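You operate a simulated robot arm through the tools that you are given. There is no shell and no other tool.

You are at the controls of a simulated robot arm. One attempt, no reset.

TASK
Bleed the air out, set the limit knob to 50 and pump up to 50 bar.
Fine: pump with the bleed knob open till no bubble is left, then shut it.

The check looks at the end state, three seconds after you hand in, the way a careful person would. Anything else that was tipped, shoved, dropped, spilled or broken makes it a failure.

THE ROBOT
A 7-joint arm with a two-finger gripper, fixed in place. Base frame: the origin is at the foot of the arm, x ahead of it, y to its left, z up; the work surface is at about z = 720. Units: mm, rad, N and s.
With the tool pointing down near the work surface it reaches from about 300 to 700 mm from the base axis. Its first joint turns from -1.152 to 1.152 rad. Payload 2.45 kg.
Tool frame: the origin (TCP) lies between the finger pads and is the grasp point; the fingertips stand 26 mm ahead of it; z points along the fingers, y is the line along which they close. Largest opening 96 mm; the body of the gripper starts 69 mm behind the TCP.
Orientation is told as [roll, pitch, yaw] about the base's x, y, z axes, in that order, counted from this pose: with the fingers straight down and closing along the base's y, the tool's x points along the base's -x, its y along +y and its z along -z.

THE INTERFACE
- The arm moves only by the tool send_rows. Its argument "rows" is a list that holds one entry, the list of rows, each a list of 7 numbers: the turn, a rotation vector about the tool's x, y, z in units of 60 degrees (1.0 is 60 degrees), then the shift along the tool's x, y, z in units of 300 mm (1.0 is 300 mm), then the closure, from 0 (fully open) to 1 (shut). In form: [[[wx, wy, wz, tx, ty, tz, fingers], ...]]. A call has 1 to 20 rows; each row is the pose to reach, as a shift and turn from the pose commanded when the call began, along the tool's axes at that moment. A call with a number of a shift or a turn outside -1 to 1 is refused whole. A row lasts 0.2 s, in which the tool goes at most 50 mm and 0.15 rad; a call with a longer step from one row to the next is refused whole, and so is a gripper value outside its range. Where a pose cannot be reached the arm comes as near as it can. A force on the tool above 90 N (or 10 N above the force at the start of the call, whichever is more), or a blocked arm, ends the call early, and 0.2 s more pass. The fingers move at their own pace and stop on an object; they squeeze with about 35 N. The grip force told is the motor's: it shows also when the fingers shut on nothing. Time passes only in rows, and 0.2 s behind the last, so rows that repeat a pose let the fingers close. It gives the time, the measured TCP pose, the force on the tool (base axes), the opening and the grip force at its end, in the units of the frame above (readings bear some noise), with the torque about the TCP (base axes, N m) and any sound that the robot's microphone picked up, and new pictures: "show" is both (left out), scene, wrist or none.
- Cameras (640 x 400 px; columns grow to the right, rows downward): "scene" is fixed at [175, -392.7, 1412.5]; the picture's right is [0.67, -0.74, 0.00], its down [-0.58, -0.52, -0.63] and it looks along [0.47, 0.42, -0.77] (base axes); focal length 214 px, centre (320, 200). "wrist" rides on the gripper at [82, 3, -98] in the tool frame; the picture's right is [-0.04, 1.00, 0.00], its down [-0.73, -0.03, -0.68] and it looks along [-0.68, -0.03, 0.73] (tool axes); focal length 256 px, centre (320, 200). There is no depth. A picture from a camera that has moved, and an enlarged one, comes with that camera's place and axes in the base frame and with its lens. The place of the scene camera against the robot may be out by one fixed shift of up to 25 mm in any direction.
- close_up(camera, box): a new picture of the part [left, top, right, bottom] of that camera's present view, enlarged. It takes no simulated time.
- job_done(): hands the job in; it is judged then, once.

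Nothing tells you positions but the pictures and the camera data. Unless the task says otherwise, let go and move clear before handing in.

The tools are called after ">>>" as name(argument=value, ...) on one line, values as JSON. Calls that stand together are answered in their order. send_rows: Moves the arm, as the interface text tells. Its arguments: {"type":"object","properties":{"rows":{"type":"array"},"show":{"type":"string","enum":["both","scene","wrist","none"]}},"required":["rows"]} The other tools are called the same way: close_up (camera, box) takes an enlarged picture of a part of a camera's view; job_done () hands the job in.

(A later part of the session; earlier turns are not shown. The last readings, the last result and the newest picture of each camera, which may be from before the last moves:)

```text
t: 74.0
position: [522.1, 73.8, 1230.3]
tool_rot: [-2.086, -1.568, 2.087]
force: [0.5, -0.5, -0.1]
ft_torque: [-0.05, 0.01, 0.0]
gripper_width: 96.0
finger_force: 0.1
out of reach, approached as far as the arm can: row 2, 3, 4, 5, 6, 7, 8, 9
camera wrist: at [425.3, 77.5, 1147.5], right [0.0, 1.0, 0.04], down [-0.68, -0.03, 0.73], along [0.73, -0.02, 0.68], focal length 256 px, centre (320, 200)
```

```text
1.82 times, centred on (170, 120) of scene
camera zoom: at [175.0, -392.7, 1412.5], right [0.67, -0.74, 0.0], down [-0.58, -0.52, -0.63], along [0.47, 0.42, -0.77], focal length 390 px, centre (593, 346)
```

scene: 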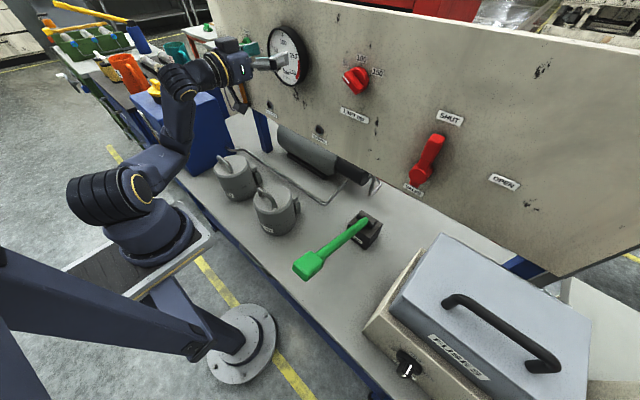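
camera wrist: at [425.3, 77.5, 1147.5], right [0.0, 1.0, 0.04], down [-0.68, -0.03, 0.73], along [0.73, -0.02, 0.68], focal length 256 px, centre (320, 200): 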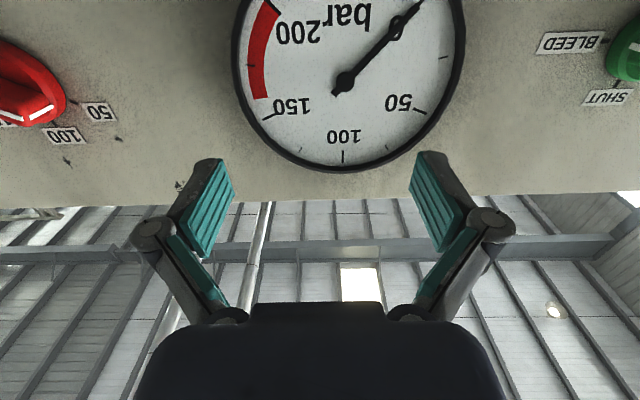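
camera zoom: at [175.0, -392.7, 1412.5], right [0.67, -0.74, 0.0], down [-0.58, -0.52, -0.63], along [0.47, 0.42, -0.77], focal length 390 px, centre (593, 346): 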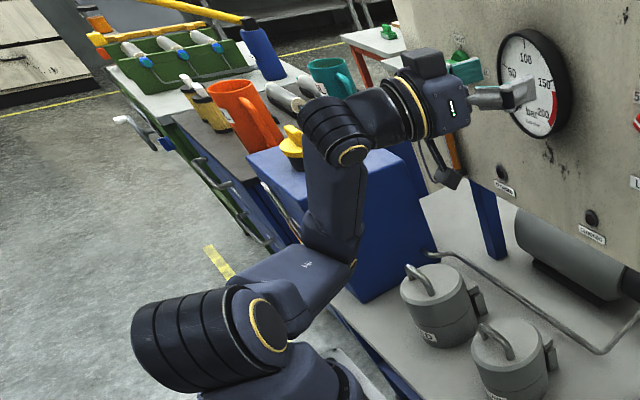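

The elbow is now low but clear of everything. I'll continue across to the bleed knob.

>>> send_rows(rows=[[[0, 0, 0, 0.02, 0.08, 0, 0], [0, 0, 0, 0.04, 0.18, 0, 0], [0, 0, 0, 0.06, 0.29, 0, 0], [0, 0, 0, 0.08, 0.4, 0, 0], [0, 0, 0, 0.1, 0.51, 0.01, 0], [0, 0, 0, 0.12, 0.61, 0.017, 0], [0, 0, 0, 0.133, 0.687, 0.017, 0], [0, 0, 0, 0.133, 0.687, 0.017, 0]]])

>>> close_up(camera="scene", box=[40, 10, 300, 230])

```text
t: 75.2
position: [575.8, 143.8, 1260.5]
tool_rot: [2.025, -1.561, -2.076]
force: [-41.5, -7.5, -3.4]
ft_torque: [0.09, 0.24, -2.05]
gripper_width: 96.9
finger_force: 0.0
out of reach, approached as far as the arm can: row 1, 2, 3, 4, 5, 6
stopped in row 6: the force on the tool passed its limit at 140 N (the readings are from after the stop); the commanded pose is now the measured one
camera wrist: at [477.4, 153.9, 1179.8], right [0.05, 1.0, 0.05], down [-0.68, 0.0, 0.73], along [0.73, -0.07, 0.68], focal length 256 px, centre (320, 200)
```

scene: 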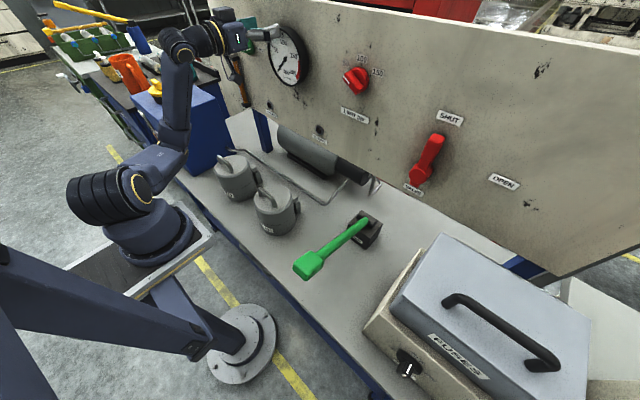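
wrist: 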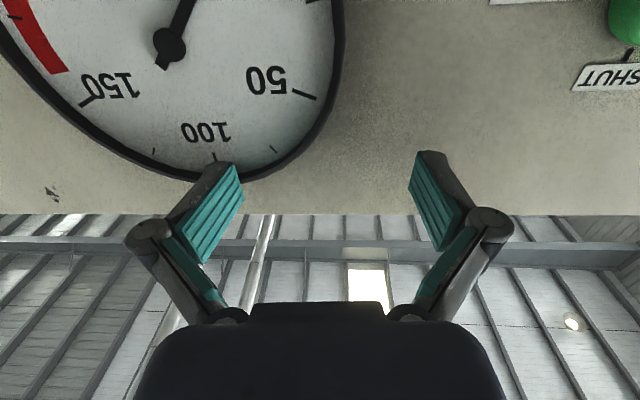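

```text
1.82 times, centred on (170, 120) of scene
camera zoom: at [173.5, -393.0, 1412.6], right [0.67, -0.74, 0.0], down [-0.57, -0.52, -0.63], along [0.47, 0.42, -0.77], focal length 390 px, centre (593, 346)
```

zoom: 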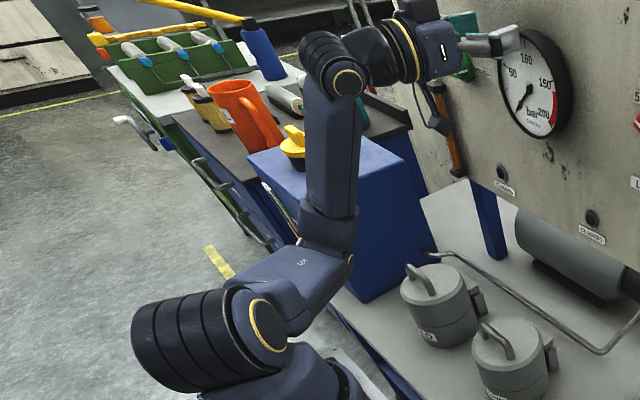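

The out-of-reach approximation pushed a fingertip against the gauge bezel. The gauge looks undamaged. I'll back straight away from the panel and tilt the tool down to regain a healthy posture.

>>> send_rows(rows=[[[0, 0.02, 0, 0, 0, -0.06, 0], [0, 0.06, 0, 0, 0, -0.13, 0], [0, 0.13, 0, 0, 0, -0.2, 0], [0, 0.2, 0, 0, 0, -0.27, 0], [0, 0.27, 0, 0, 0, -0.34, 0], [0, 0.34, 0, 0, 0, -0.41, 0], [0, 0.41, 0, 0, 0, -0.48, 0], [0, 0.48, 0, 0, 0, -0.54, 0], [0, 0.54, 0, 0, 0, -0.58, 0], [0, 0.54, 0, 0, 0, -0.58, 0]]])

```text
t: 77.4
position: [495.7, 71.8, 1223.0]
tool_rot: [0.012, -1.003, -0.054]
force: [0.1, -0.8, 0.2]
ft_torque: [0.03, 0.04, -0.01]
gripper_width: 96.0
finger_force: 0.2
out of reach, approached as far as the arm can: row 1, 2, 3, 4, 5, 6, 7, 8, 9, 10
camera wrist: at [369.6, 82.6, 1208.0], right [0.06, 1.0, 0.04], down [-0.18, -0.03, 0.98], along [0.98, -0.07, 0.18], focal length 256 px, centre (320, 200)
```

scene: 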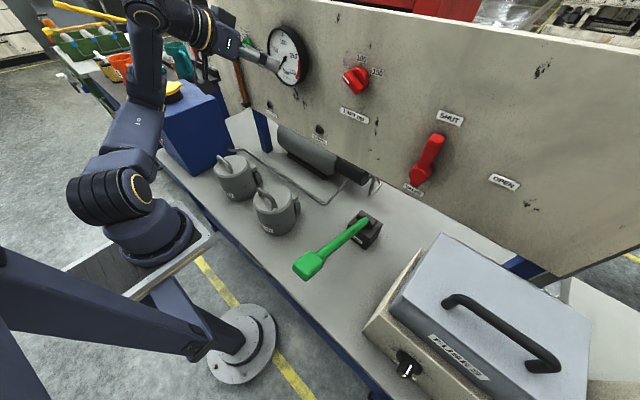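
wrist: 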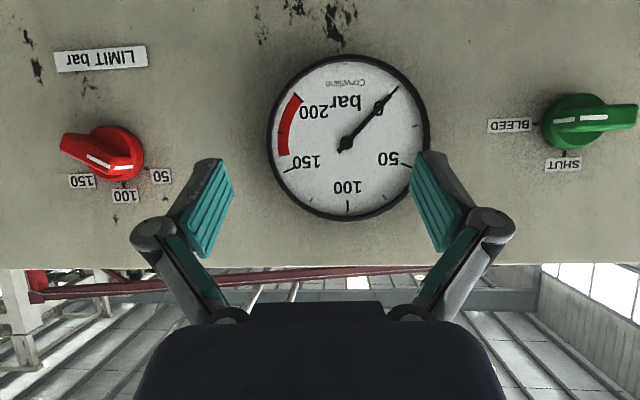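

Free of the panel and the gauge is intact. I'll return to a pose like the start one, with the tool down, to get the arm back into its original posture.

>>> send_rows(rows=[[[0, 0.1, 0, 0.007, 0.015, -0.06, 0], [0, 0.22, 0, 0.014, 0.03, -0.12, 0], [0, 0.34, 0, 0.022, 0.045, -0.18, 0], [0, 0.46, 0, 0.03, 0.06, -0.24, 0], [0, 0.58, 0, 0.038, 0.08, -0.3, 0], [0, 0.7, 0, 0.046, 0.1, -0.36, 0], [0, 0.82, 0, 0.055, 0.12, -0.42, 0], [0, 0.94, 0, 0.065, 0.133, -0.473, 0], [0, 0.958, 0, 0.065, 0.133, -0.473, 0]]])

```text
t: 79.4
position: [453.8, 53.2, 1272.6]
tool_rot: [0.006, 0.0, -0.044]
force: [-0.3, 0.2, -0.4]
ft_torque: [-0.02, 0.02, 0.0]
gripper_width: 96.0
finger_force: 0.1
out of reach, approached as far as the arm can: row 1, 2, 3, 4, 5, 6, 7, 8, 9
camera wrist: at [372.0, 60.0, 1371.8], right [0.08, 1.0, 0.01], down [0.73, -0.07, 0.68], along [0.68, -0.05, -0.73], focal length 256 px, centre (320, 200)
```

scene: 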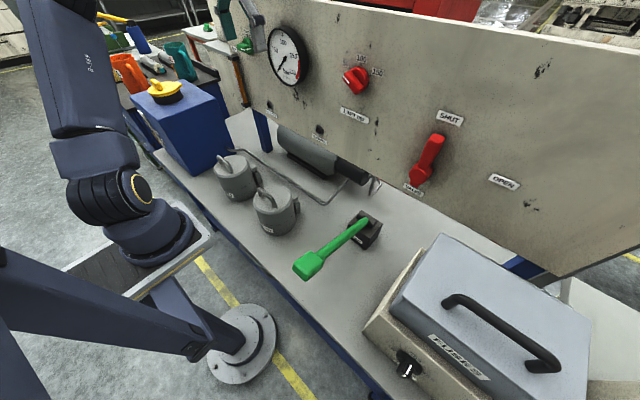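
wrist: 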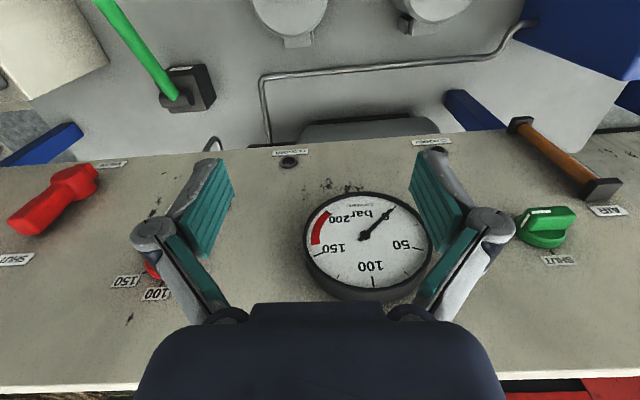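

The arm's upper link is upright again, like when the bleed knob was turned the first time. I'll move left towards it with the tool half-tilted.

>>> send_rows(rows=[[[0, -0.1, -0.006, -0.01, 0.09, 0.025, 0], [0, -0.2, -0.012, -0.02, 0.18, 0.05, 0], [0, -0.3, -0.018, -0.033, 0.27, 0.075, 0], [0, -0.4, -0.024, -0.046, 0.36, 0.1, 0], [0, -0.5, -0.03, -0.058, 0.46, 0.125, 0], [0, -0.6, -0.036, -0.07, 0.56, 0.15, 0], [0, -0.7, -0.042, -0.08, 0.64, 0.17, 0], [0, -0.75, -0.042, -0.087, 0.69, 0.175, 0], [0, -0.75, -0.042, -0.087, 0.69, 0.175, 0]]])

```text
t: 81.4
position: [576.1, 223.0, 1220.3]
tool_rot: [-0.014, -0.789, 0.008]
force: [-0.8, -0.2, -0.5]
ft_torque: [0.03, 0.01, 0.0]
gripper_width: 96.1
finger_force: 0.0
out of reach, approached as far as the arm can: row 1, 2, 3, 4, 5, 6, 7, 8, 9
camera wrist: at [448.5, 228.3, 1230.9], right [0.03, 1.0, 0.02], down [0.04, -0.02, 1.0], along [1.0, -0.03, -0.04], focal length 256 px, centre (320, 200)
```

scene: 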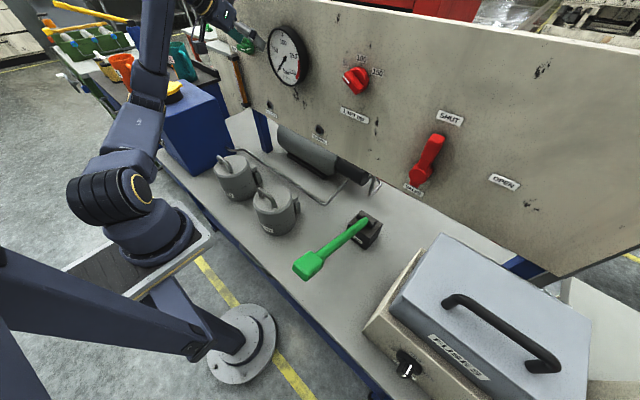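
wrist: 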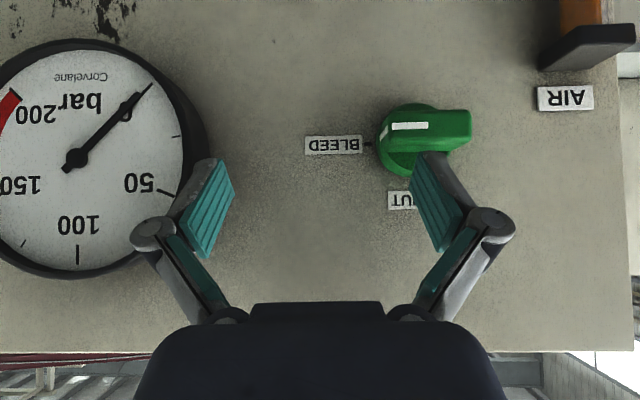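

The pose drifted again, and a finger is now close to the bleed knob. I'll lift straight up a little to get clear and see how the arm responds.

>>> send_rows(rows=[[[0, 0, 0, -0.024, 0, -0.024, 0], [0, 0, 0, -0.048, 0, -0.048, 0], [0, 0, 0, -0.072, 0, -0.072, 0], [0, 0, 0, -0.095, 0, -0.095, 0], [0, 0, 0, -0.095, 0, -0.095, 0]]])

>>> close_up(camera="scene", box=[40, 0, 300, 200])

```text
t: 82.6
position: [574.8, 223.5, 1259.7]
tool_rot: [-0.013, -0.786, 0.008]
force: [-0.4, 0.1, -1.1]
ft_torque: [-0.01, 0.0, 0.04]
gripper_width: 96.0
finger_force: 0.0
camera wrist: at [447.5, 227.7, 1270.7], right [0.03, 1.0, 0.02], down [0.04, -0.02, 1.0], along [1.0, -0.03, -0.04], focal length 256 px, centre (320, 200)
```

scene: 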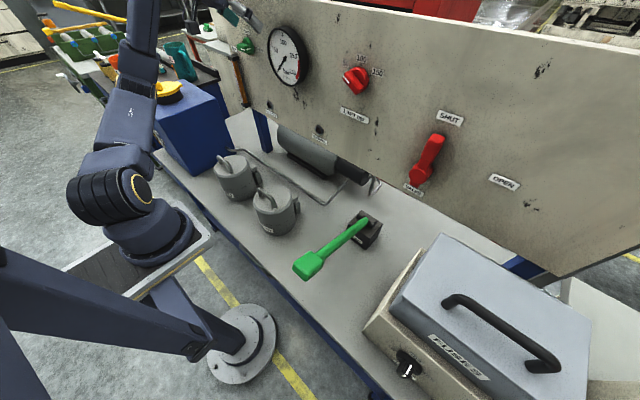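
wrist: 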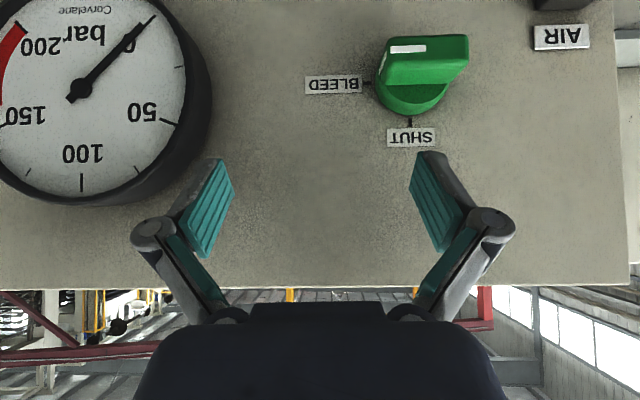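

```text
2.00 times, centred on (170, 100) of scene
camera zoom: at [175.0, -392.7, 1412.5], right [0.67, -0.74, 0.0], down [-0.58, -0.52, -0.63], along [0.47, 0.42, -0.77], focal length 429 px, centre (620, 400)
```

zoom: 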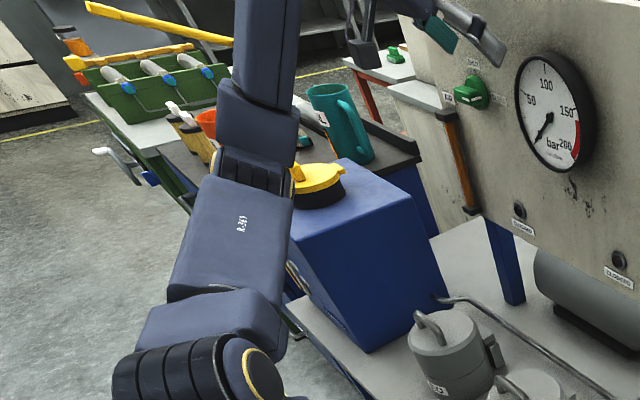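

The arm is responsive here. In this posture it has a minimum reach of about 600 mm from the base axis, and the bleed knob at about 632 mm is inside that. I'll level the tool above the knob at z≈1290, staying at a good radius.

>>> send_rows(rows=[[[0, -0.1, 0, 0, 0.03, -0.04, 0], [0, -0.2, 0, 0, 0.06, -0.08, 0], [0, -0.3, 0, 0, 0.09, -0.11, 0], [0, -0.4, 0, 0, 0.12, -0.142, 0], [0, -0.5, 0, 0, 0.15, -0.142, 0], [0, -0.6, 0, 0, 0.17, -0.142, 0], [0, -0.7, 0, 0, 0.185, -0.142, 0], [0, -0.75, 0, 0, 0.185, -0.142, 0], [0, -0.75, 0, 0, 0.185, -0.142, 0]]])

```text
t: 83.3
position: [594.5, 221.4, 1270.5]
tool_rot: [-0.02, -0.969, 0.013]
force: [-34.0, -4.1, 1.9]
ft_torque: [-0.21, -0.16, 0.02]
gripper_width: 96.4
finger_force: 0.1
out of reach, approached as far as the arm can: row 1, 2, 3
stopped in row 3: the force on the tool passed its limit at 112 N (the readings are from after the stop); the commanded pose is now the measured one
camera wrist: at [467.6, 226.4, 1259.1], right [0.03, 1.0, 0.02], down [-0.15, -0.02, 0.99], along [0.99, -0.03, 0.14], focal length 256 px, centre (320, 200)
```

scene: 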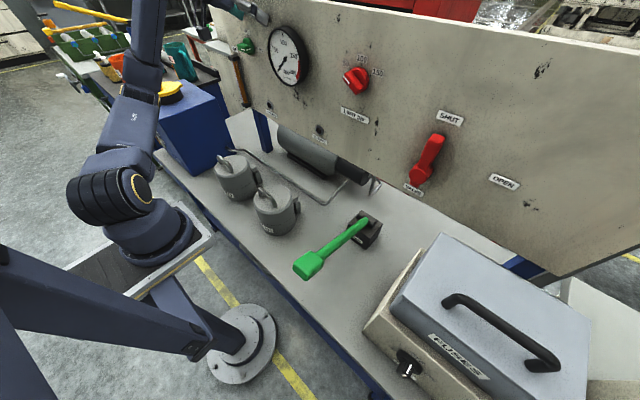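
wrist: 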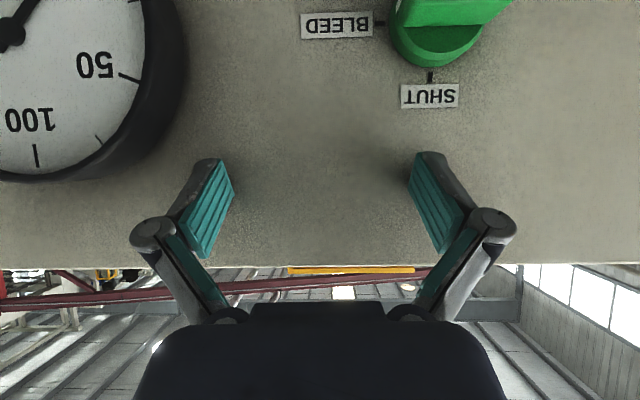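

Level at that spot isn't reachable in this posture. The fingertips touched the bare panel and stopped. I'll back off to the earlier free pose and then go down to the pump area, where the posture was always good.

>>> send_rows(rows=[[[0, 0.06, 0, 0.04, -0.02, -0.06, 0], [0, 0.16, 0, 0.07, -0.06, -0.11, 0], [0, 0.27, 0, 0.1, -0.12, -0.15, 0], [0, 0.38, 0, 0.13, -0.19, -0.2, 0], [0, 0.49, 0, 0.16, -0.27, -0.24, 0], [0, 0.6, 0, 0.19, -0.35, -0.28, 0], [0, 0.71, 0, 0.21, -0.42, -0.32, 0], [0, 0.82, 0, 0.24, -0.49, -0.35, 0], [0, 0.925, 0, 0.264, -0.56, -0.385, 0], [0, 0.925, 0, 0.264, -0.56, -0.385, 0]]])

```text
t: 85.5
position: [457.3, 53.6, 1272.1]
tool_rot: [-0.013, 0.0, -0.002]
force: [0.4, -1.2, -0.5]
ft_torque: [-0.01, -0.05, -0.01]
gripper_width: 96.0
finger_force: 0.1
out of reach, approached as far as the arm can: row 1, 2, 5, 6, 7
camera wrist: at [376.3, 59.1, 1370.3], right [0.04, 1.0, -0.01], down [0.73, -0.02, 0.68], along [0.68, -0.04, -0.73], focal length 256 px, centre (320, 200)
```

scene: 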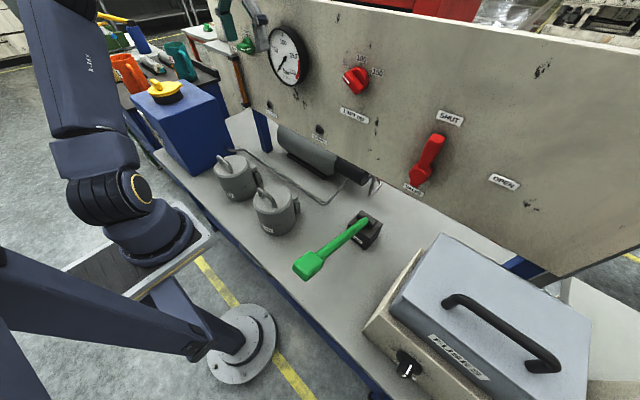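
wrist: 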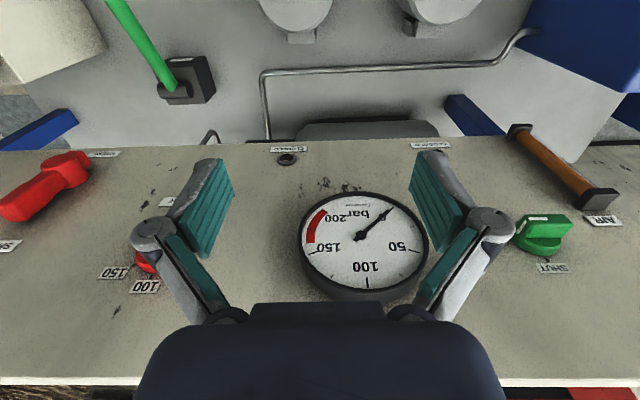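

>>> send_rows(rows=[[[0, 0, 0, 0.05, -0.03, 0.06, 0], [0, 0, 0, 0.1, -0.05, 0.12, 0], [0, 0, 0, 0.15, -0.08, 0.18, 0], [0, 0, 0, 0.2, -0.1, 0.24, 0], [0, 0, 0, 0.25, -0.13, 0.3, 0], [0, 0, 0, 0.3, -0.16, 0.36, 0], [0, 0, 0, 0.357, -0.18, 0.407, 0], [0, 0, 0, 0.357, -0.18, 0.407, 0]]], show="scene")

```text
t: 87.3
position: [350.2, 0.7, 1148.2]
tool_rot: [-0.011, -0.001, -0.003]
force: [0.3, 0.7, -0.1]
ft_torque: [-0.03, 0.01, 0.0]
gripper_width: 96.1
finger_force: 0.0
```

scene: 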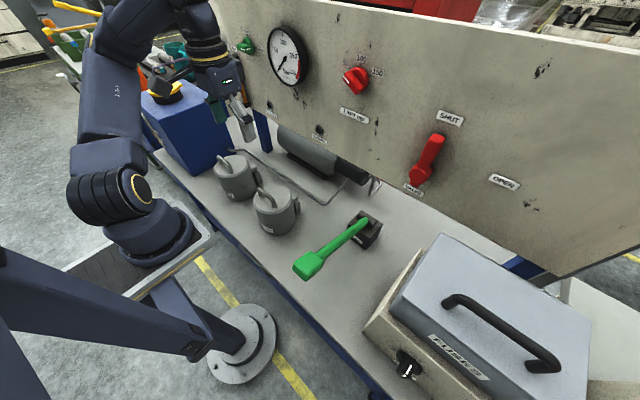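

>>> send_rows(rows=[[[0, 0, 0, 0.01, 0.06, -0.08, 0], [0, 0, 0, 0.02, 0.12, -0.16, 0], [0, 0, 0, 0.03, 0.18, -0.24, 0], [0, 0, 0, 0.04, 0.24, -0.32, 0], [0, 0, 0, 0.05, 0.3, -0.4, 0], [0, 0, 0, 0.06, 0.36, -0.48, 0], [0.01, 0, 0, 0.06, 0.397, -0.54, 0], [0.01, 0, 0, 0.06, 0.397, -0.54, 0]]], show="scene")

```text
t: 89.1
position: [402.6, 7.3, 1264.9]
tool_rot: [-0.024, -0.002, -0.004]
force: [-0.1, 0.9, 0.3]
ft_torque: [0.0, 0.02, -0.03]
gripper_width: 96.2
finger_force: 0.1
out of reach, approached as far as the arm can: row 1, 2, 3, 4, 5, 6, 7, 8
```

scene: 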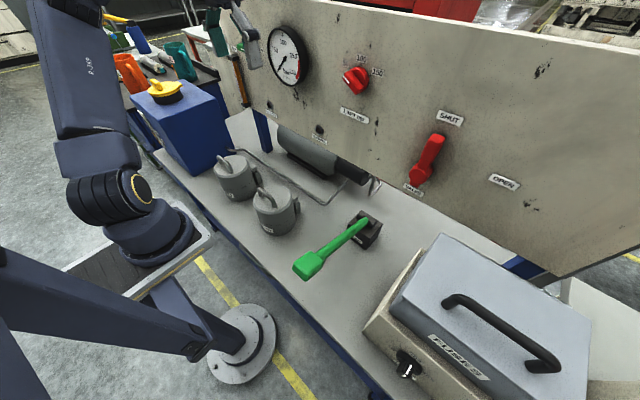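

The shoulder joint seems wound to its limit, which explains the odd reach. I'll go to the pump-ready pose, where the shoulder should unwind, and check.

>>> send_rows(rows=[[[0, 0, 0, 0.04, -0.1, 0.05, 0], [0, 0, 0, 0.08, -0.2, 0.1, 0], [0, 0, 0, 0.12, -0.3, 0.15, 0], [0, 0, 0, 0.16, -0.4, 0.2, 0], [0, 0, 0, 0.2, -0.5, 0.26, 0], [0, 0, 0, 0.23, -0.6, 0.32, 0], [0, 0, 0, 0.26, -0.7, 0.39, 0], [0, 0, 0, 0.275, -0.8, 0.46, 0], [0, 0, 0, 0.275, -0.843, 0.52, 0], [0, 0, 0, 0.275, -0.843, 0.52, 0]]], show="scene")

```text
t: 91.3
position: [321.8, -252.1, 1116.2]
tool_rot: [-0.021, -0.002, -0.005]
force: [-0.7, 0.2, -0.3]
ft_torque: [-0.02, -0.01, 0.02]
gripper_width: 96.2
finger_force: 0.1
```

scene: 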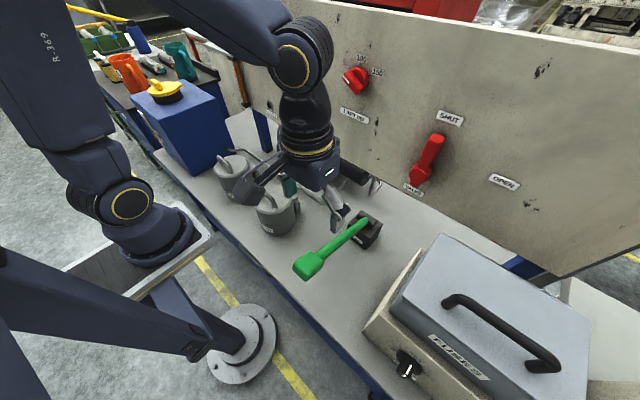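

The shoulder has unwound partly. A descent and ascent around the pump handle (without touching it) should settle it further, as it did before.

>>> send_rows(rows=[[[0.01, 0, 0, 0.04, -0.014, 0.1, 0], [0.02, 0, 0, 0.079, -0.028, 0.22, 0], [0.02, 0, 0, 0.079, -0.028, 0.34, 0], [0.02, 0, 0, 0.079, -0.028, 0.46, 0], [0.02, 0, 0, 0.079, -0.028, 0.46, 0]]])

```text
t: 92.5
position: [300.1, -262.2, 976.5]
tool_rot: [-0.044, 0.0, -0.005]
force: [0.4, 0.0, -0.3]
ft_torque: [0.01, 0.0, -0.02]
gripper_width: 95.8
finger_force: 0.0
camera wrist: at [218.3, -254.2, 1075.3], right [0.04, 1.0, -0.04], down [0.73, 0.0, 0.68], along [0.68, -0.06, -0.73], focal length 256 px, centre (320, 200)
```

scene: 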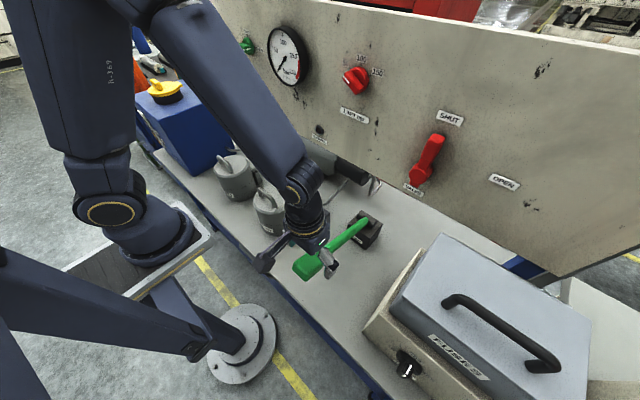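
wrist: 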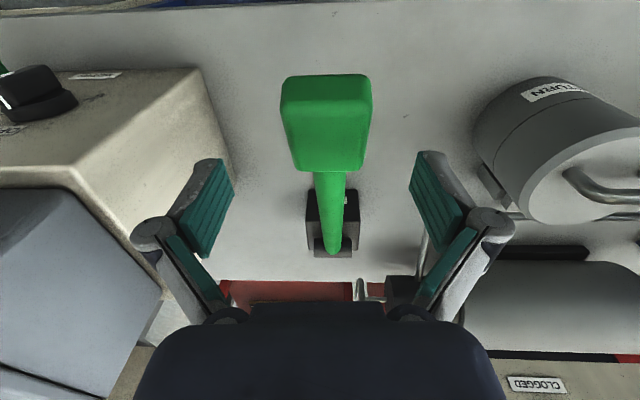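

The shoulder now looks as it did when the sequence worked. I'll rise and retrace the legs to the bleed knob.

>>> send_rows(rows=[[[-0.01, 0, 0, -0.02, 0.015, -0.1, 0], [-0.02, 0, 0, -0.04, 0.03, -0.22, 0], [-0.03, 0, 0, -0.06, 0.045, -0.34, 0], [-0.042, 0, 0, -0.069, 0.055, -0.443, 0], [-0.042, 0, 0, -0.069, 0.055, -0.443, 0]]], show="scene")

```text
t: 93.7
position: [319.0, -241.8, 1112.2]
tool_rot: [0.002, -0.004, -0.003]
force: [0.4, 0.2, 0.2]
ft_torque: [-0.04, 0.01, -0.02]
gripper_width: 95.9
finger_force: 0.0
```

scene: 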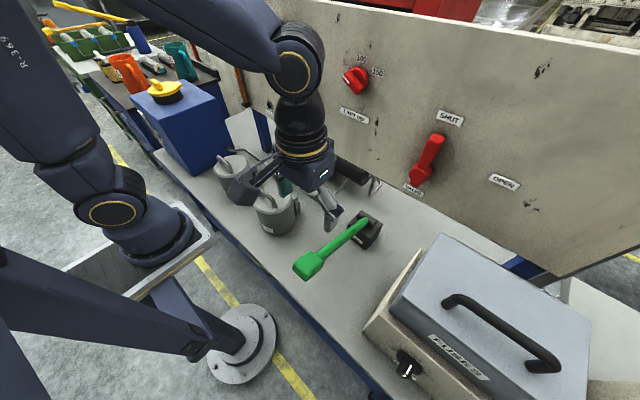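

>>> send_rows(rows=[[[-0.072, -0.072, 0.072, -0.043, 0.108, -0.045, 0], [-0.144, -0.144, 0.144, -0.085, 0.215, -0.09, 0], [-0.216, -0.216, 0.216, -0.128, 0.323, -0.135, 0], [-0.288, -0.288, 0.288, -0.17, 0.431, -0.18, 0], [-0.36, -0.36, 0.36, -0.213, 0.539, -0.226, 0], [-0.432, -0.432, 0.432, -0.256, 0.646, -0.271, 0], [-0.504, -0.504, 0.504, -0.298, 0.754, -0.316, 0], [-0.577, -0.577, 0.577, -0.341, 0.862, -0.361, 0], [-0.577, -0.577, 0.577, -0.341, 0.862, -0.361, 0]]], show="scene")

```text
t: 95.7
position: [420.4, 17.7, 1221.7]
tool_rot: [0.787, -0.339, -0.79]
force: [0.3, 0.8, 0.4]
ft_torque: [0.02, -0.02, 0.01]
gripper_width: 96.1
finger_force: 0.0
```

scene: 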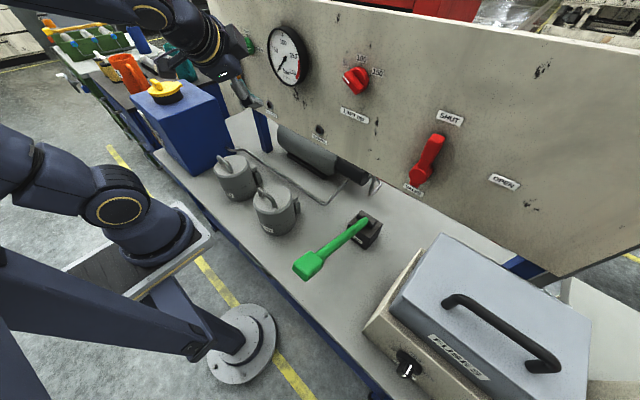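

>>> send_rows(rows=[[[-0.072, -0.072, 0.072, 0.049, 0.078, 0.073, 0], [-0.144, -0.144, 0.144, 0.098, 0.156, 0.145, 0], [-0.216, -0.216, 0.216, 0.148, 0.234, 0.218, 0], [-0.288, -0.288, 0.288, 0.197, 0.312, 0.29, 0], [-0.36, -0.36, 0.36, 0.246, 0.39, 0.363, 0], [-0.432, -0.432, 0.432, 0.295, 0.469, 0.436, 0], [-0.504, -0.504, 0.504, 0.345, 0.547, 0.508, 0], [-0.577, -0.577, 0.577, 0.394, 0.625, 0.581, 0], [-0.577, -0.577, 0.577, 0.394, 0.625, 0.581, 0]]])

```text
t: 97.7
position: [523.0, 280.1, 1188.4]
tool_rot: [1.573, 0.002, -1.574]
force: [0.2, 1.1, 0.7]
ft_torque: [0.02, 0.03, -0.01]
gripper_width: 96.0
finger_force: 0.0
camera wrist: at [424.7, 362.9, 1192.4], right [0.0, -0.04, 1.0], down [-0.68, -0.73, -0.03], along [0.73, -0.68, -0.03], focal length 256 px, centre (320, 200)
```

scene: 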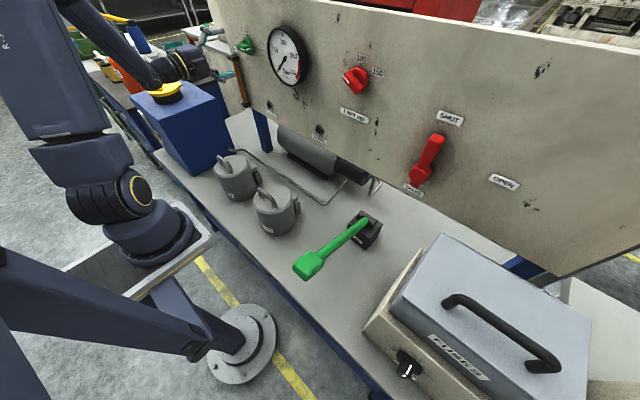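
wrist: 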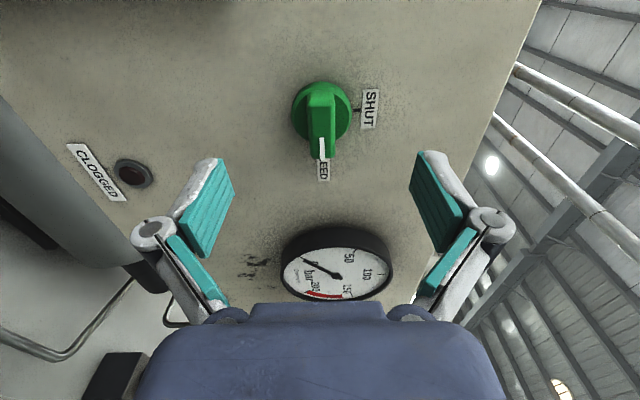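

Reached cleanly this time, aligned with the knob at BLEED. Advancing and gripping.

>>> send_rows(rows=[[[0, 0, 0, -0.002, 0.005, 0.04, 0], [0, 0, 0, -0.002, 0.005, 0.08, 0], [0, 0, 0, -0.002, 0.005, 0.12, 0], [0, 0, 0, -0.002, 0.005, 0.143, 0], [0, 0, 0, -0.002, 0.005, 0.143, 0], [0, 0, 0, -0.002, 0.005, 0.143, 1], [0, 0, 0, -0.002, 0.005, 0.143, 1], [0, 0, 0, -0.002, 0.005, 0.143, 1], [0, 0, 0, -0.002, 0.005, 0.143, 1], [0, 0, 0, -0.002, 0.005, 0.143, 1], [0, 0, 0, -0.002, 0.005, 0.143, 1]]])

```text
t: 100.1
position: [566.2, 277.3, 1190.2]
tool_rot: [1.573, 0.002, -1.575]
force: [1.0, 0.6, 5.7]
ft_torque: [-0.02, -0.16, -0.07]
gripper_width: 18.3
finger_force: 43.1
camera wrist: at [468.0, 360.2, 1193.3], right [0.0, -0.04, 1.0], down [-0.68, -0.73, -0.03], along [0.73, -0.68, -0.03], focal length 256 px, centre (320, 200)
```

scene: 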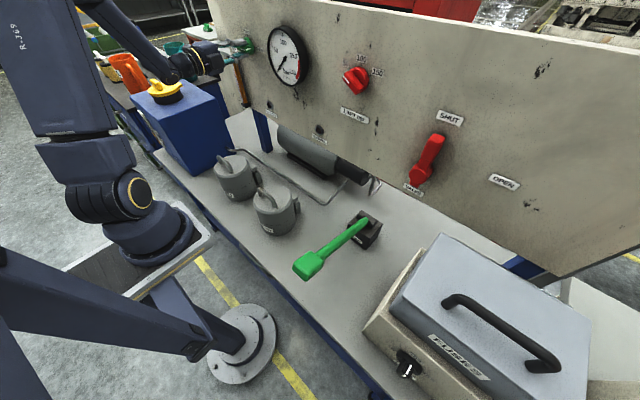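
wrist: 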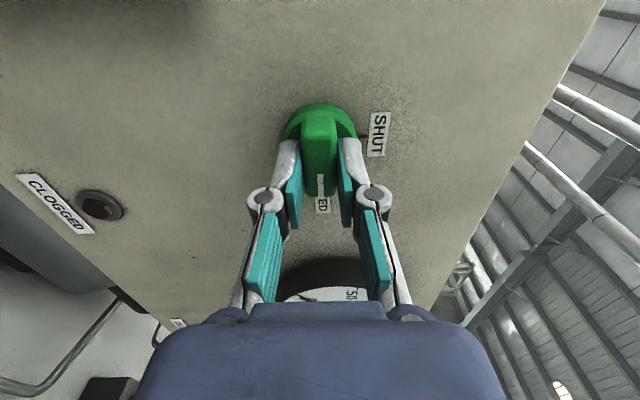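

Gripped. Turning back counter-clockwise towards SHUT, 60° first.

>>> send_rows(rows=[[[0, 0, -0.06, 0.006, 0, 0, 1], [0, 0, -0.18, 0.007, 0, 0, 1], [0, 0, -0.3, 0.007, 0, 0, 1], [0, 0, -0.42, 0.007, 0, 0, 1], [0, 0, -0.54, 0.007, 0, 0, 1], [0, 0, -0.66, 0.007, 0, 0, 1], [0, 0, -0.78, 0.007, 0, 0, 1], [0, 0, -0.9, 0.007, 0, 0, 1], [0, 0, -1.0, 0.007, 0, 0, 1], [0, 0, -1.0, 0.007, 0, 0, 1]]])

```text
t: 102.3
position: [566.1, 277.2, 1192.9]
tool_rot: [1.581, -1.047, -1.584]
force: [7.8, -13.3, 18.0]
ft_torque: [-0.02, 0.5, 0.12]
gripper_width: 17.9
finger_force: 42.6
camera wrist: at [468.4, 323.9, 1122.7], right [0.0, 0.85, 0.53], down [-0.68, -0.39, 0.62], along [0.73, -0.37, 0.58], focal length 256 px, centre (320, 200)
```

scene: 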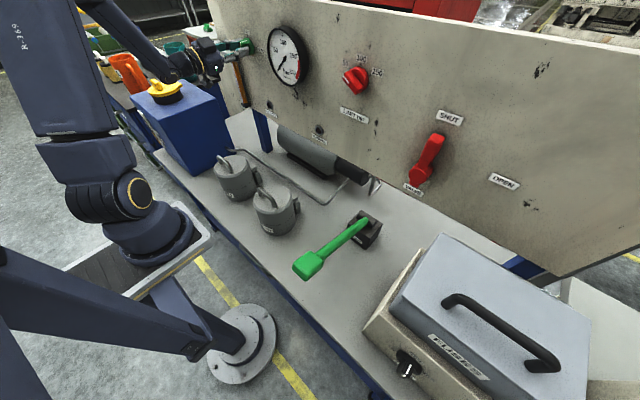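
wrist: 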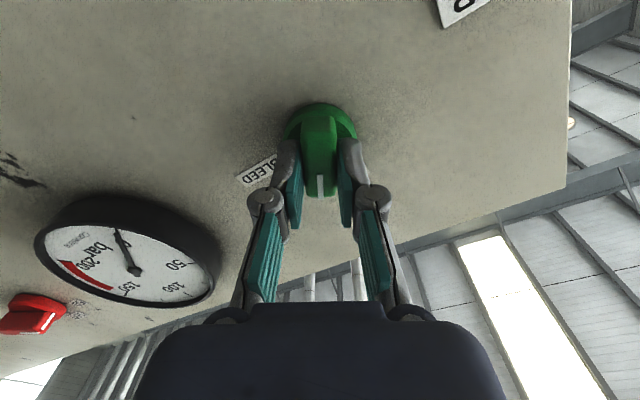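

30° more to SHUT, with a small centring correction.

>>> send_rows(rows=[[[0, 0, -0.08, 0.006, 0.001, 0, 1], [0, 0, -0.19, 0.012, 0.002, 0, 1], [0, 0, -0.3, 0.012, 0.002, 0, 1], [0, 0, -0.4, 0.012, 0.002, 0, 1], [0, 0, -0.5, 0.012, 0.002, 0, 1], [0, 0, -0.5, 0.012, 0.002, 0, 1]]])

```text
t: 103.7
position: [567.0, 280.6, 1192.2]
tool_rot: [3.024, -1.557, -3.033]
force: [9.1, -13.9, 27.7]
ft_torque: [-0.02, -1.6, -0.28]
gripper_width: 17.8
finger_force: 43.6
camera wrist: at [468.9, 285.4, 1109.1], right [0.01, 1.0, 0.04], down [-0.69, -0.02, 0.72], along [0.72, -0.04, 0.69], focal length 256 px, centre (320, 200)
```

scene: 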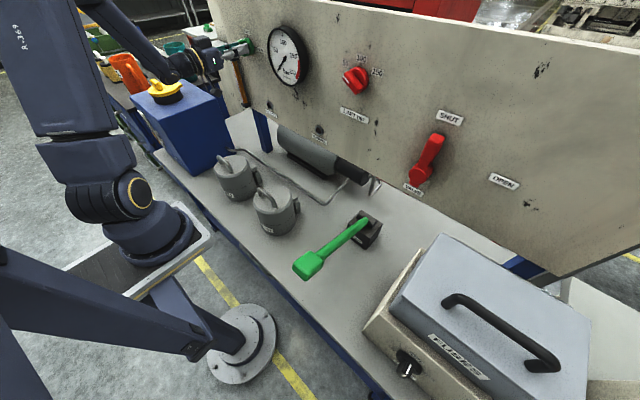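
wrist: 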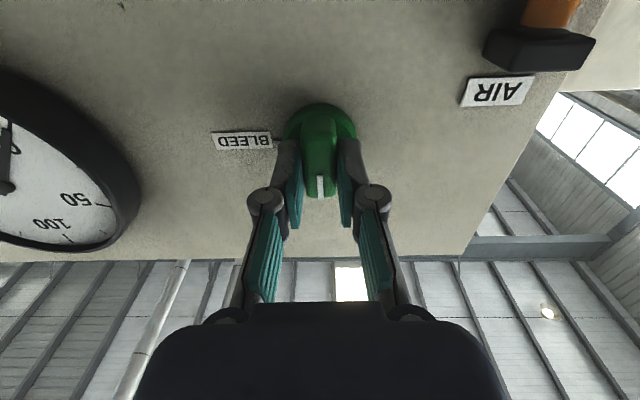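

The knob is upright at SHUT. Release and back off to check it.

>>> send_rows(rows=[[[0, 0, 0, 0, 0, 0, 0.5], [0, 0, 0, 0, 0, 0, 0.3], [0, 0, 0, 0, 0, 0, 0.2], [0, 0, 0, 0, 0, 0, 0.2], [0, 0, 0, 0, 0, -0.05, 0.1], [0, 0, 0, 0, 0, -0.1, 0], [0, 0, 0, 0, 0, -0.13, 0], [0, 0, 0, 0, 0, -0.13, 0]]])

>>> close_up(camera="wrist", box=[230, 60, 410, 180])

>>> close_up(camera="scene", box=[210, 20, 310, 120])

```text
t: 105.5
position: [524.6, 282.9, 1188.2]
tool_rot: [0.827, -1.57, -0.829]
force: [-0.2, 0.4, 0.6]
ft_torque: [0.0, 0.0, -0.01]
gripper_width: 96.0
finger_force: 0.1
camera wrist: at [427.4, 287.4, 1106.5], right [0.0, 1.0, 0.04], down [-0.68, -0.03, 0.73], along [0.73, -0.03, 0.68], focal length 256 px, centre (320, 200)
```

scene: 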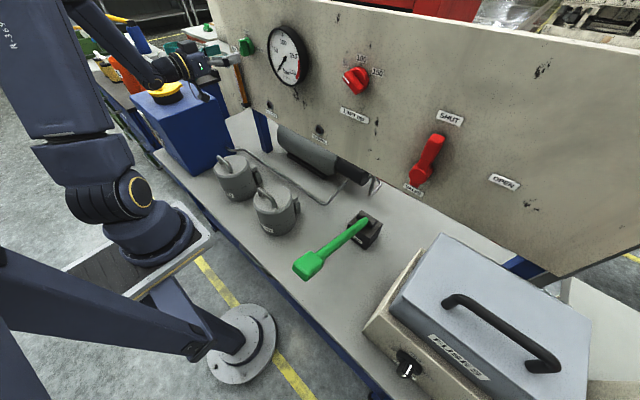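
wrist: 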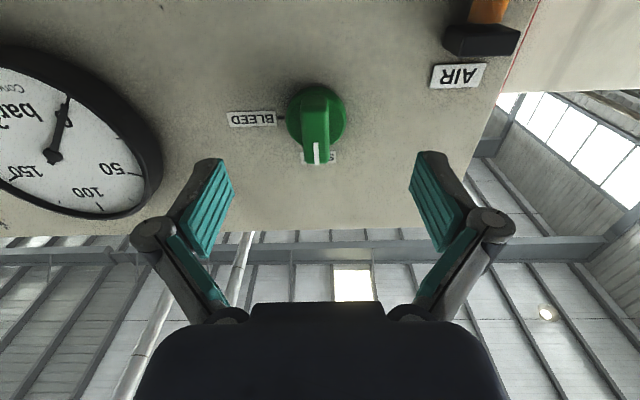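

```text
3.33 times, centred on (320, 120) of wrist
camera zoom: at [427.4, 287.4, 1106.5], right [0.0, 1.0, 0.04], down [-0.68, -0.03, 0.73], along [0.73, -0.03, 0.68], focal length 853 px, centre (320, 467)
```

zoom: 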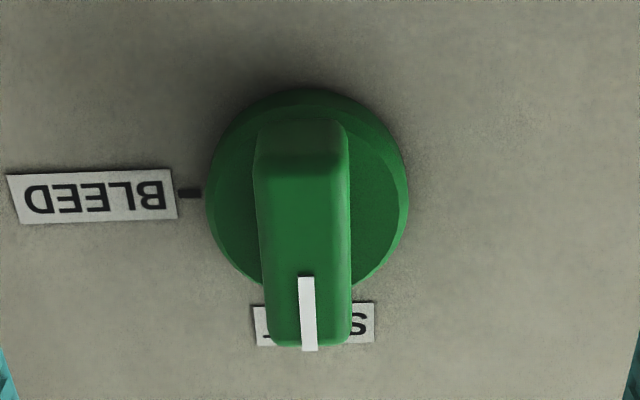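

```text
4.00 times, centred on (260, 70) of scene
camera zoom: at [175.0, -392.7, 1412.5], right [0.67, -0.74, 0.0], down [-0.58, -0.52, -0.63], along [0.47, 0.42, -0.77], focal length 858 px, centre (560, 720)
```

zoom: 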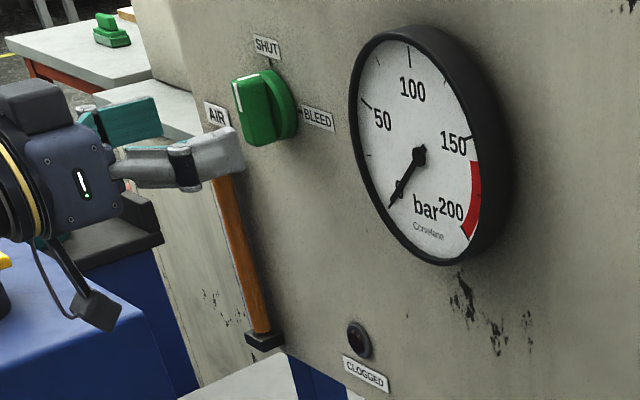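

The bleed knob is at SHUT, the tube is full and the gauge reads 0. Now back to the pump: I tilt the tool down while moving away from the panel.

>>> send_rows(rows=[[[0, 0.12, 0, -0.01, -0.05, -0.05, 0], [0, 0.24, 0, -0.02, -0.14, -0.1, 0], [0, 0.36, 0, -0.035, -0.26, -0.15, 0], [0, 0.48, 0, -0.05, -0.38, -0.2, 0], [0, 0.6, 0, -0.065, -0.51, -0.245, 0], [0, 0.72, 0, -0.08, -0.64, -0.28, 0], [0, 0.84, 0, -0.095, -0.77, -0.315, 0], [0, 0.9, 0, -0.107, -0.887, -0.343, 0], [0, 0.9, 0, -0.107, -0.887, -0.343, 0]]])

```text
t: 107.5
position: [422.8, 16.2, 1218.8]
tool_rot: [0.003, -0.63, -0.003]
force: [0.5, 0.2, -0.1]
ft_torque: [-0.03, -0.03, 0.01]
gripper_width: 96.0
finger_force: 0.1
camera wrist: at [299.4, 20.7, 1250.8], right [0.03, 1.0, 0.02], down [0.2, -0.03, 0.98], along [0.98, -0.03, -0.2], focal length 256 px, centre (320, 200)
```

scene: 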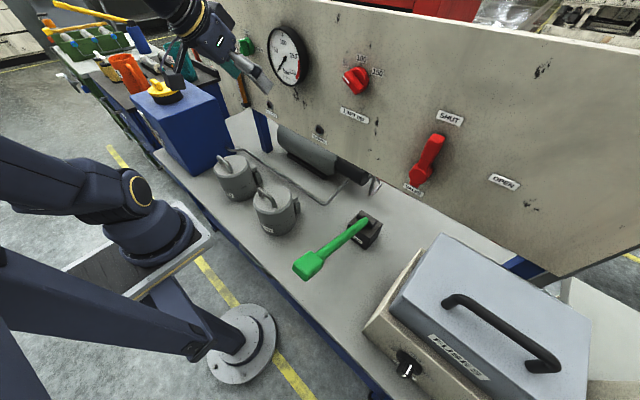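
wrist: 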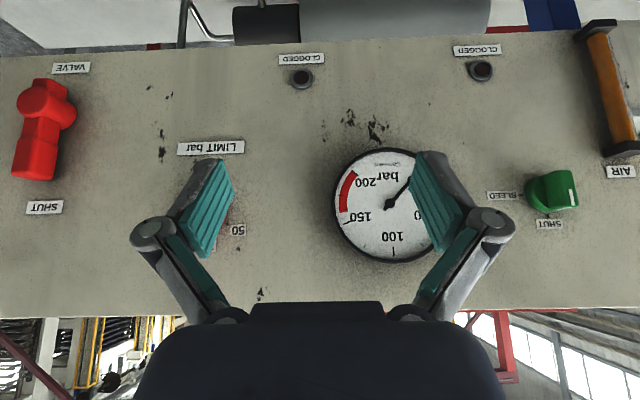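

>>> send_rows(rows=[[[0, 0.08, 0, 0.06, -0.11, 0.01, 0], [0, 0.16, 0, 0.12, -0.22, 0.02, 0], [0, 0.24, 0, 0.18, -0.33, 0.035, 0.5], [0, 0.32, 0, 0.25, -0.44, 0.05, 1], [0, 0.4, 0, 0.31, -0.55, 0.06, 1], [0, 0.48, 0, 0.37, -0.66, 0.07, 1], [0, 0.56, 0, 0.43, -0.77, 0.08, 1], [0, 0.6, 0, 0.493, -0.873, 0.094, 1], [0, 0.6, 0, 0.493, -0.873, 0.094, 1]]])

```text
t: 109.0
position: [345.4, -181.5, 1148.8]
tool_rot: [-0.147, -0.048, 0.019]
force: [-1.0, -0.9, 0.5]
ft_torque: [0.01, 0.06, 0.01]
gripper_width: 0.1
finger_force: 3.4
stopped in row 7: the arm was blocked; the commanded pose is now the measured one
camera wrist: at [259.6, -164.2, 1241.0], right [0.03, 0.99, -0.14], down [0.7, 0.08, 0.71], along [0.71, -0.12, -0.69], focal length 256 px, centre (320, 200)
```

scene: 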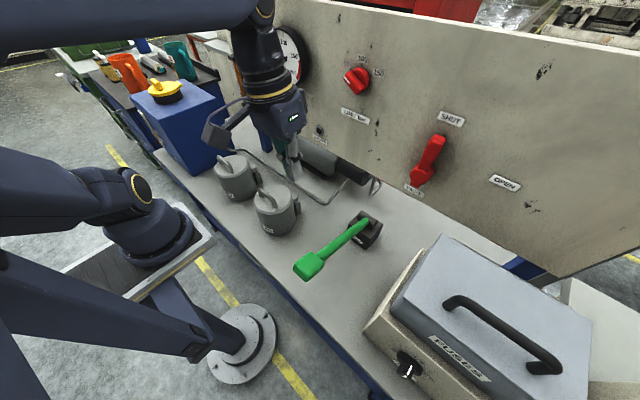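
wrist: 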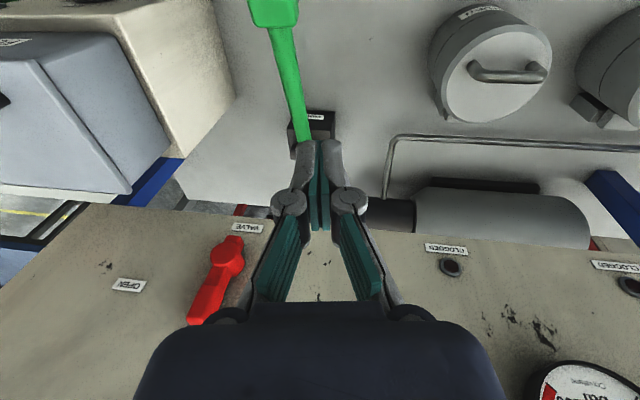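

The arm blocked partway because of the elbow posture; the tool itself touched nothing. I'll go back to y≈0 with the tool down. From there the move to the pump worked earlier.

>>> send_rows(rows=[[[-0.02, 0, 0, 0, 0.08, -0.03, 1], [-0.05, 0.01, 0, 0, 0.18, -0.04, 1], [-0.08, 0.02, 0, 0, 0.28, -0.04, 1], [-0.11, 0.03, 0, 0, 0.38, -0.03, 1], [-0.14, 0.046, 0, 0, 0.48, -0.02, 1], [-0.14, 0.046, 0, 0, 0.56, 0, 1], [-0.14, 0.046, 0, 0, 0.6, 0, 1], [-0.14, 0.046, 0, 0, 0.6, 0, 1]]], show="scene")

```text
t: 110.8
position: [343.0, -4.5, 1122.5]
tool_rot: [0.017, -0.004, 0.014]
force: [0.0, -0.7, 0.1]
ft_torque: [0.0, 0.0, 0.02]
gripper_width: 0.1
finger_force: 28.6
```

scene: 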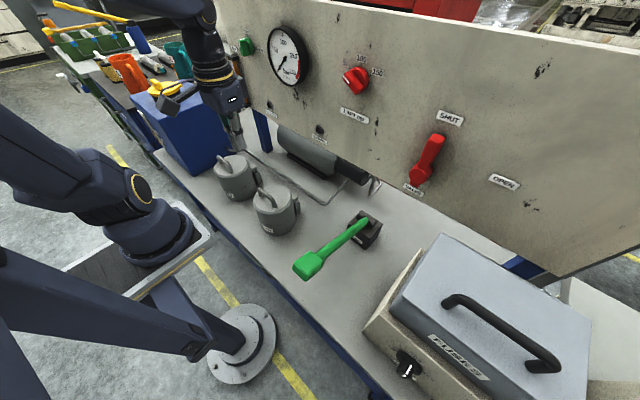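

I'll extend outwards a little and sweep to the right at reach, so the shoulder does the turning, then come over the pump handle.

>>> send_rows(rows=[[[0, 0, 0, -0.1, -0.03, 0.02, 1], [0, 0, 0, -0.2, -0.06, 0.03, 1], [0, 0, 0, -0.3, -0.1, 0.05, 1], [0, 0, 0, -0.4, -0.14, 0.07, 1], [0, 0, 0, -0.42, -0.22, 0.07, 1], [0, 0, 0, -0.42, -0.32, 0.07, 1], [0, 0, 0, -0.42, -0.42, 0.07, 1], [0, 0, 0, -0.4, -0.52, 0.07, 1], [0, 0, 0, -0.38, -0.62, 0.07, 1], [0, 0, 0, -0.36, -0.72, 0.07, 1], [0, 0, 0, -0.36, -0.72, 0.07, 1]]], show="scene")

```text
t: 113.2
position: [335.1, -176.0, 1120.8]
tool_rot: [-0.025, 0.002, 0.018]
force: [0.2, 0.7, 0.2]
ft_torque: [0.03, -0.02, 0.0]
gripper_width: 0.0
finger_force: 28.7
out of reach, approached as far as the arm can: row 1, 2, 3, 4, 5, 6, 7, 8, 9, 10, 11
```

scene: 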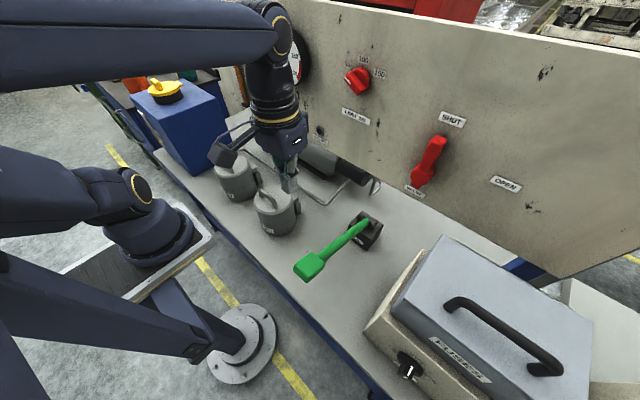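

>>> close_up(camera="scene", box=[0, 0, 320, 200])

```text
2.00 times, centred on (160, 100) of scene
camera zoom: at [175.3, -387.1, 1414.2], right [0.67, -0.74, 0.0], down [-0.58, -0.52, -0.63], along [0.47, 0.42, -0.78], focal length 429 px, centre (640, 400)
```

zoom: 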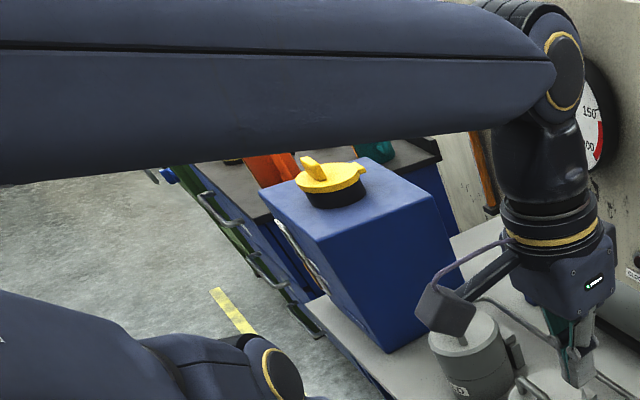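

The scene camera has been displaced by about 6 mm, so the elbow may be pressing on its mount. I'll reverse at once to the previous pose and check.

>>> send_rows(rows=[[[0, 0, 0, 0, 0.08, -0.01, 1], [0, 0, 0, 0, 0.18, -0.02, 1], [0, 0, 0, 0, 0.28, -0.03, 1], [0, 0, 0, 0, 0.38, -0.03, 1], [0, 0, 0, 0, 0.48, -0.03, 1], [0, 0, 0, 0, 0.57, -0.03, 1], [0, 0, 0, 0, 0.57, -0.03, 1]]], show="scene")

>>> close_up(camera="scene", box=[0, 0, 320, 200])

```text
t: 114.8
position: [333.4, -10.8, 1127.2]
tool_rot: [0.015, -0.005, 0.011]
force: [0.3, 0.1, 0.0]
ft_torque: [0.01, 0.01, -0.01]
gripper_width: 0.0
finger_force: 28.9
```

scene: 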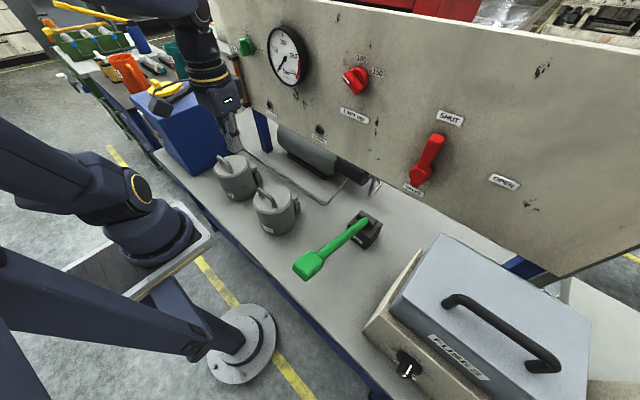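

```text
2.00 times, centred on (160, 100) of scene
camera zoom: at [175.0, -392.7, 1412.5], right [0.67, -0.74, 0.0], down [-0.58, -0.52, -0.63], along [0.47, 0.42, -0.77], focal length 429 px, centre (640, 400)
```

zoom: 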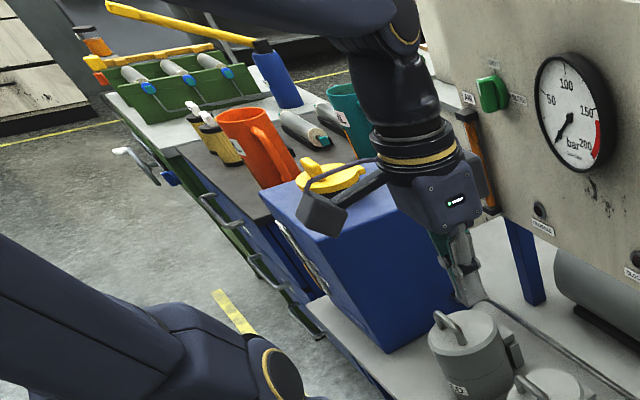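

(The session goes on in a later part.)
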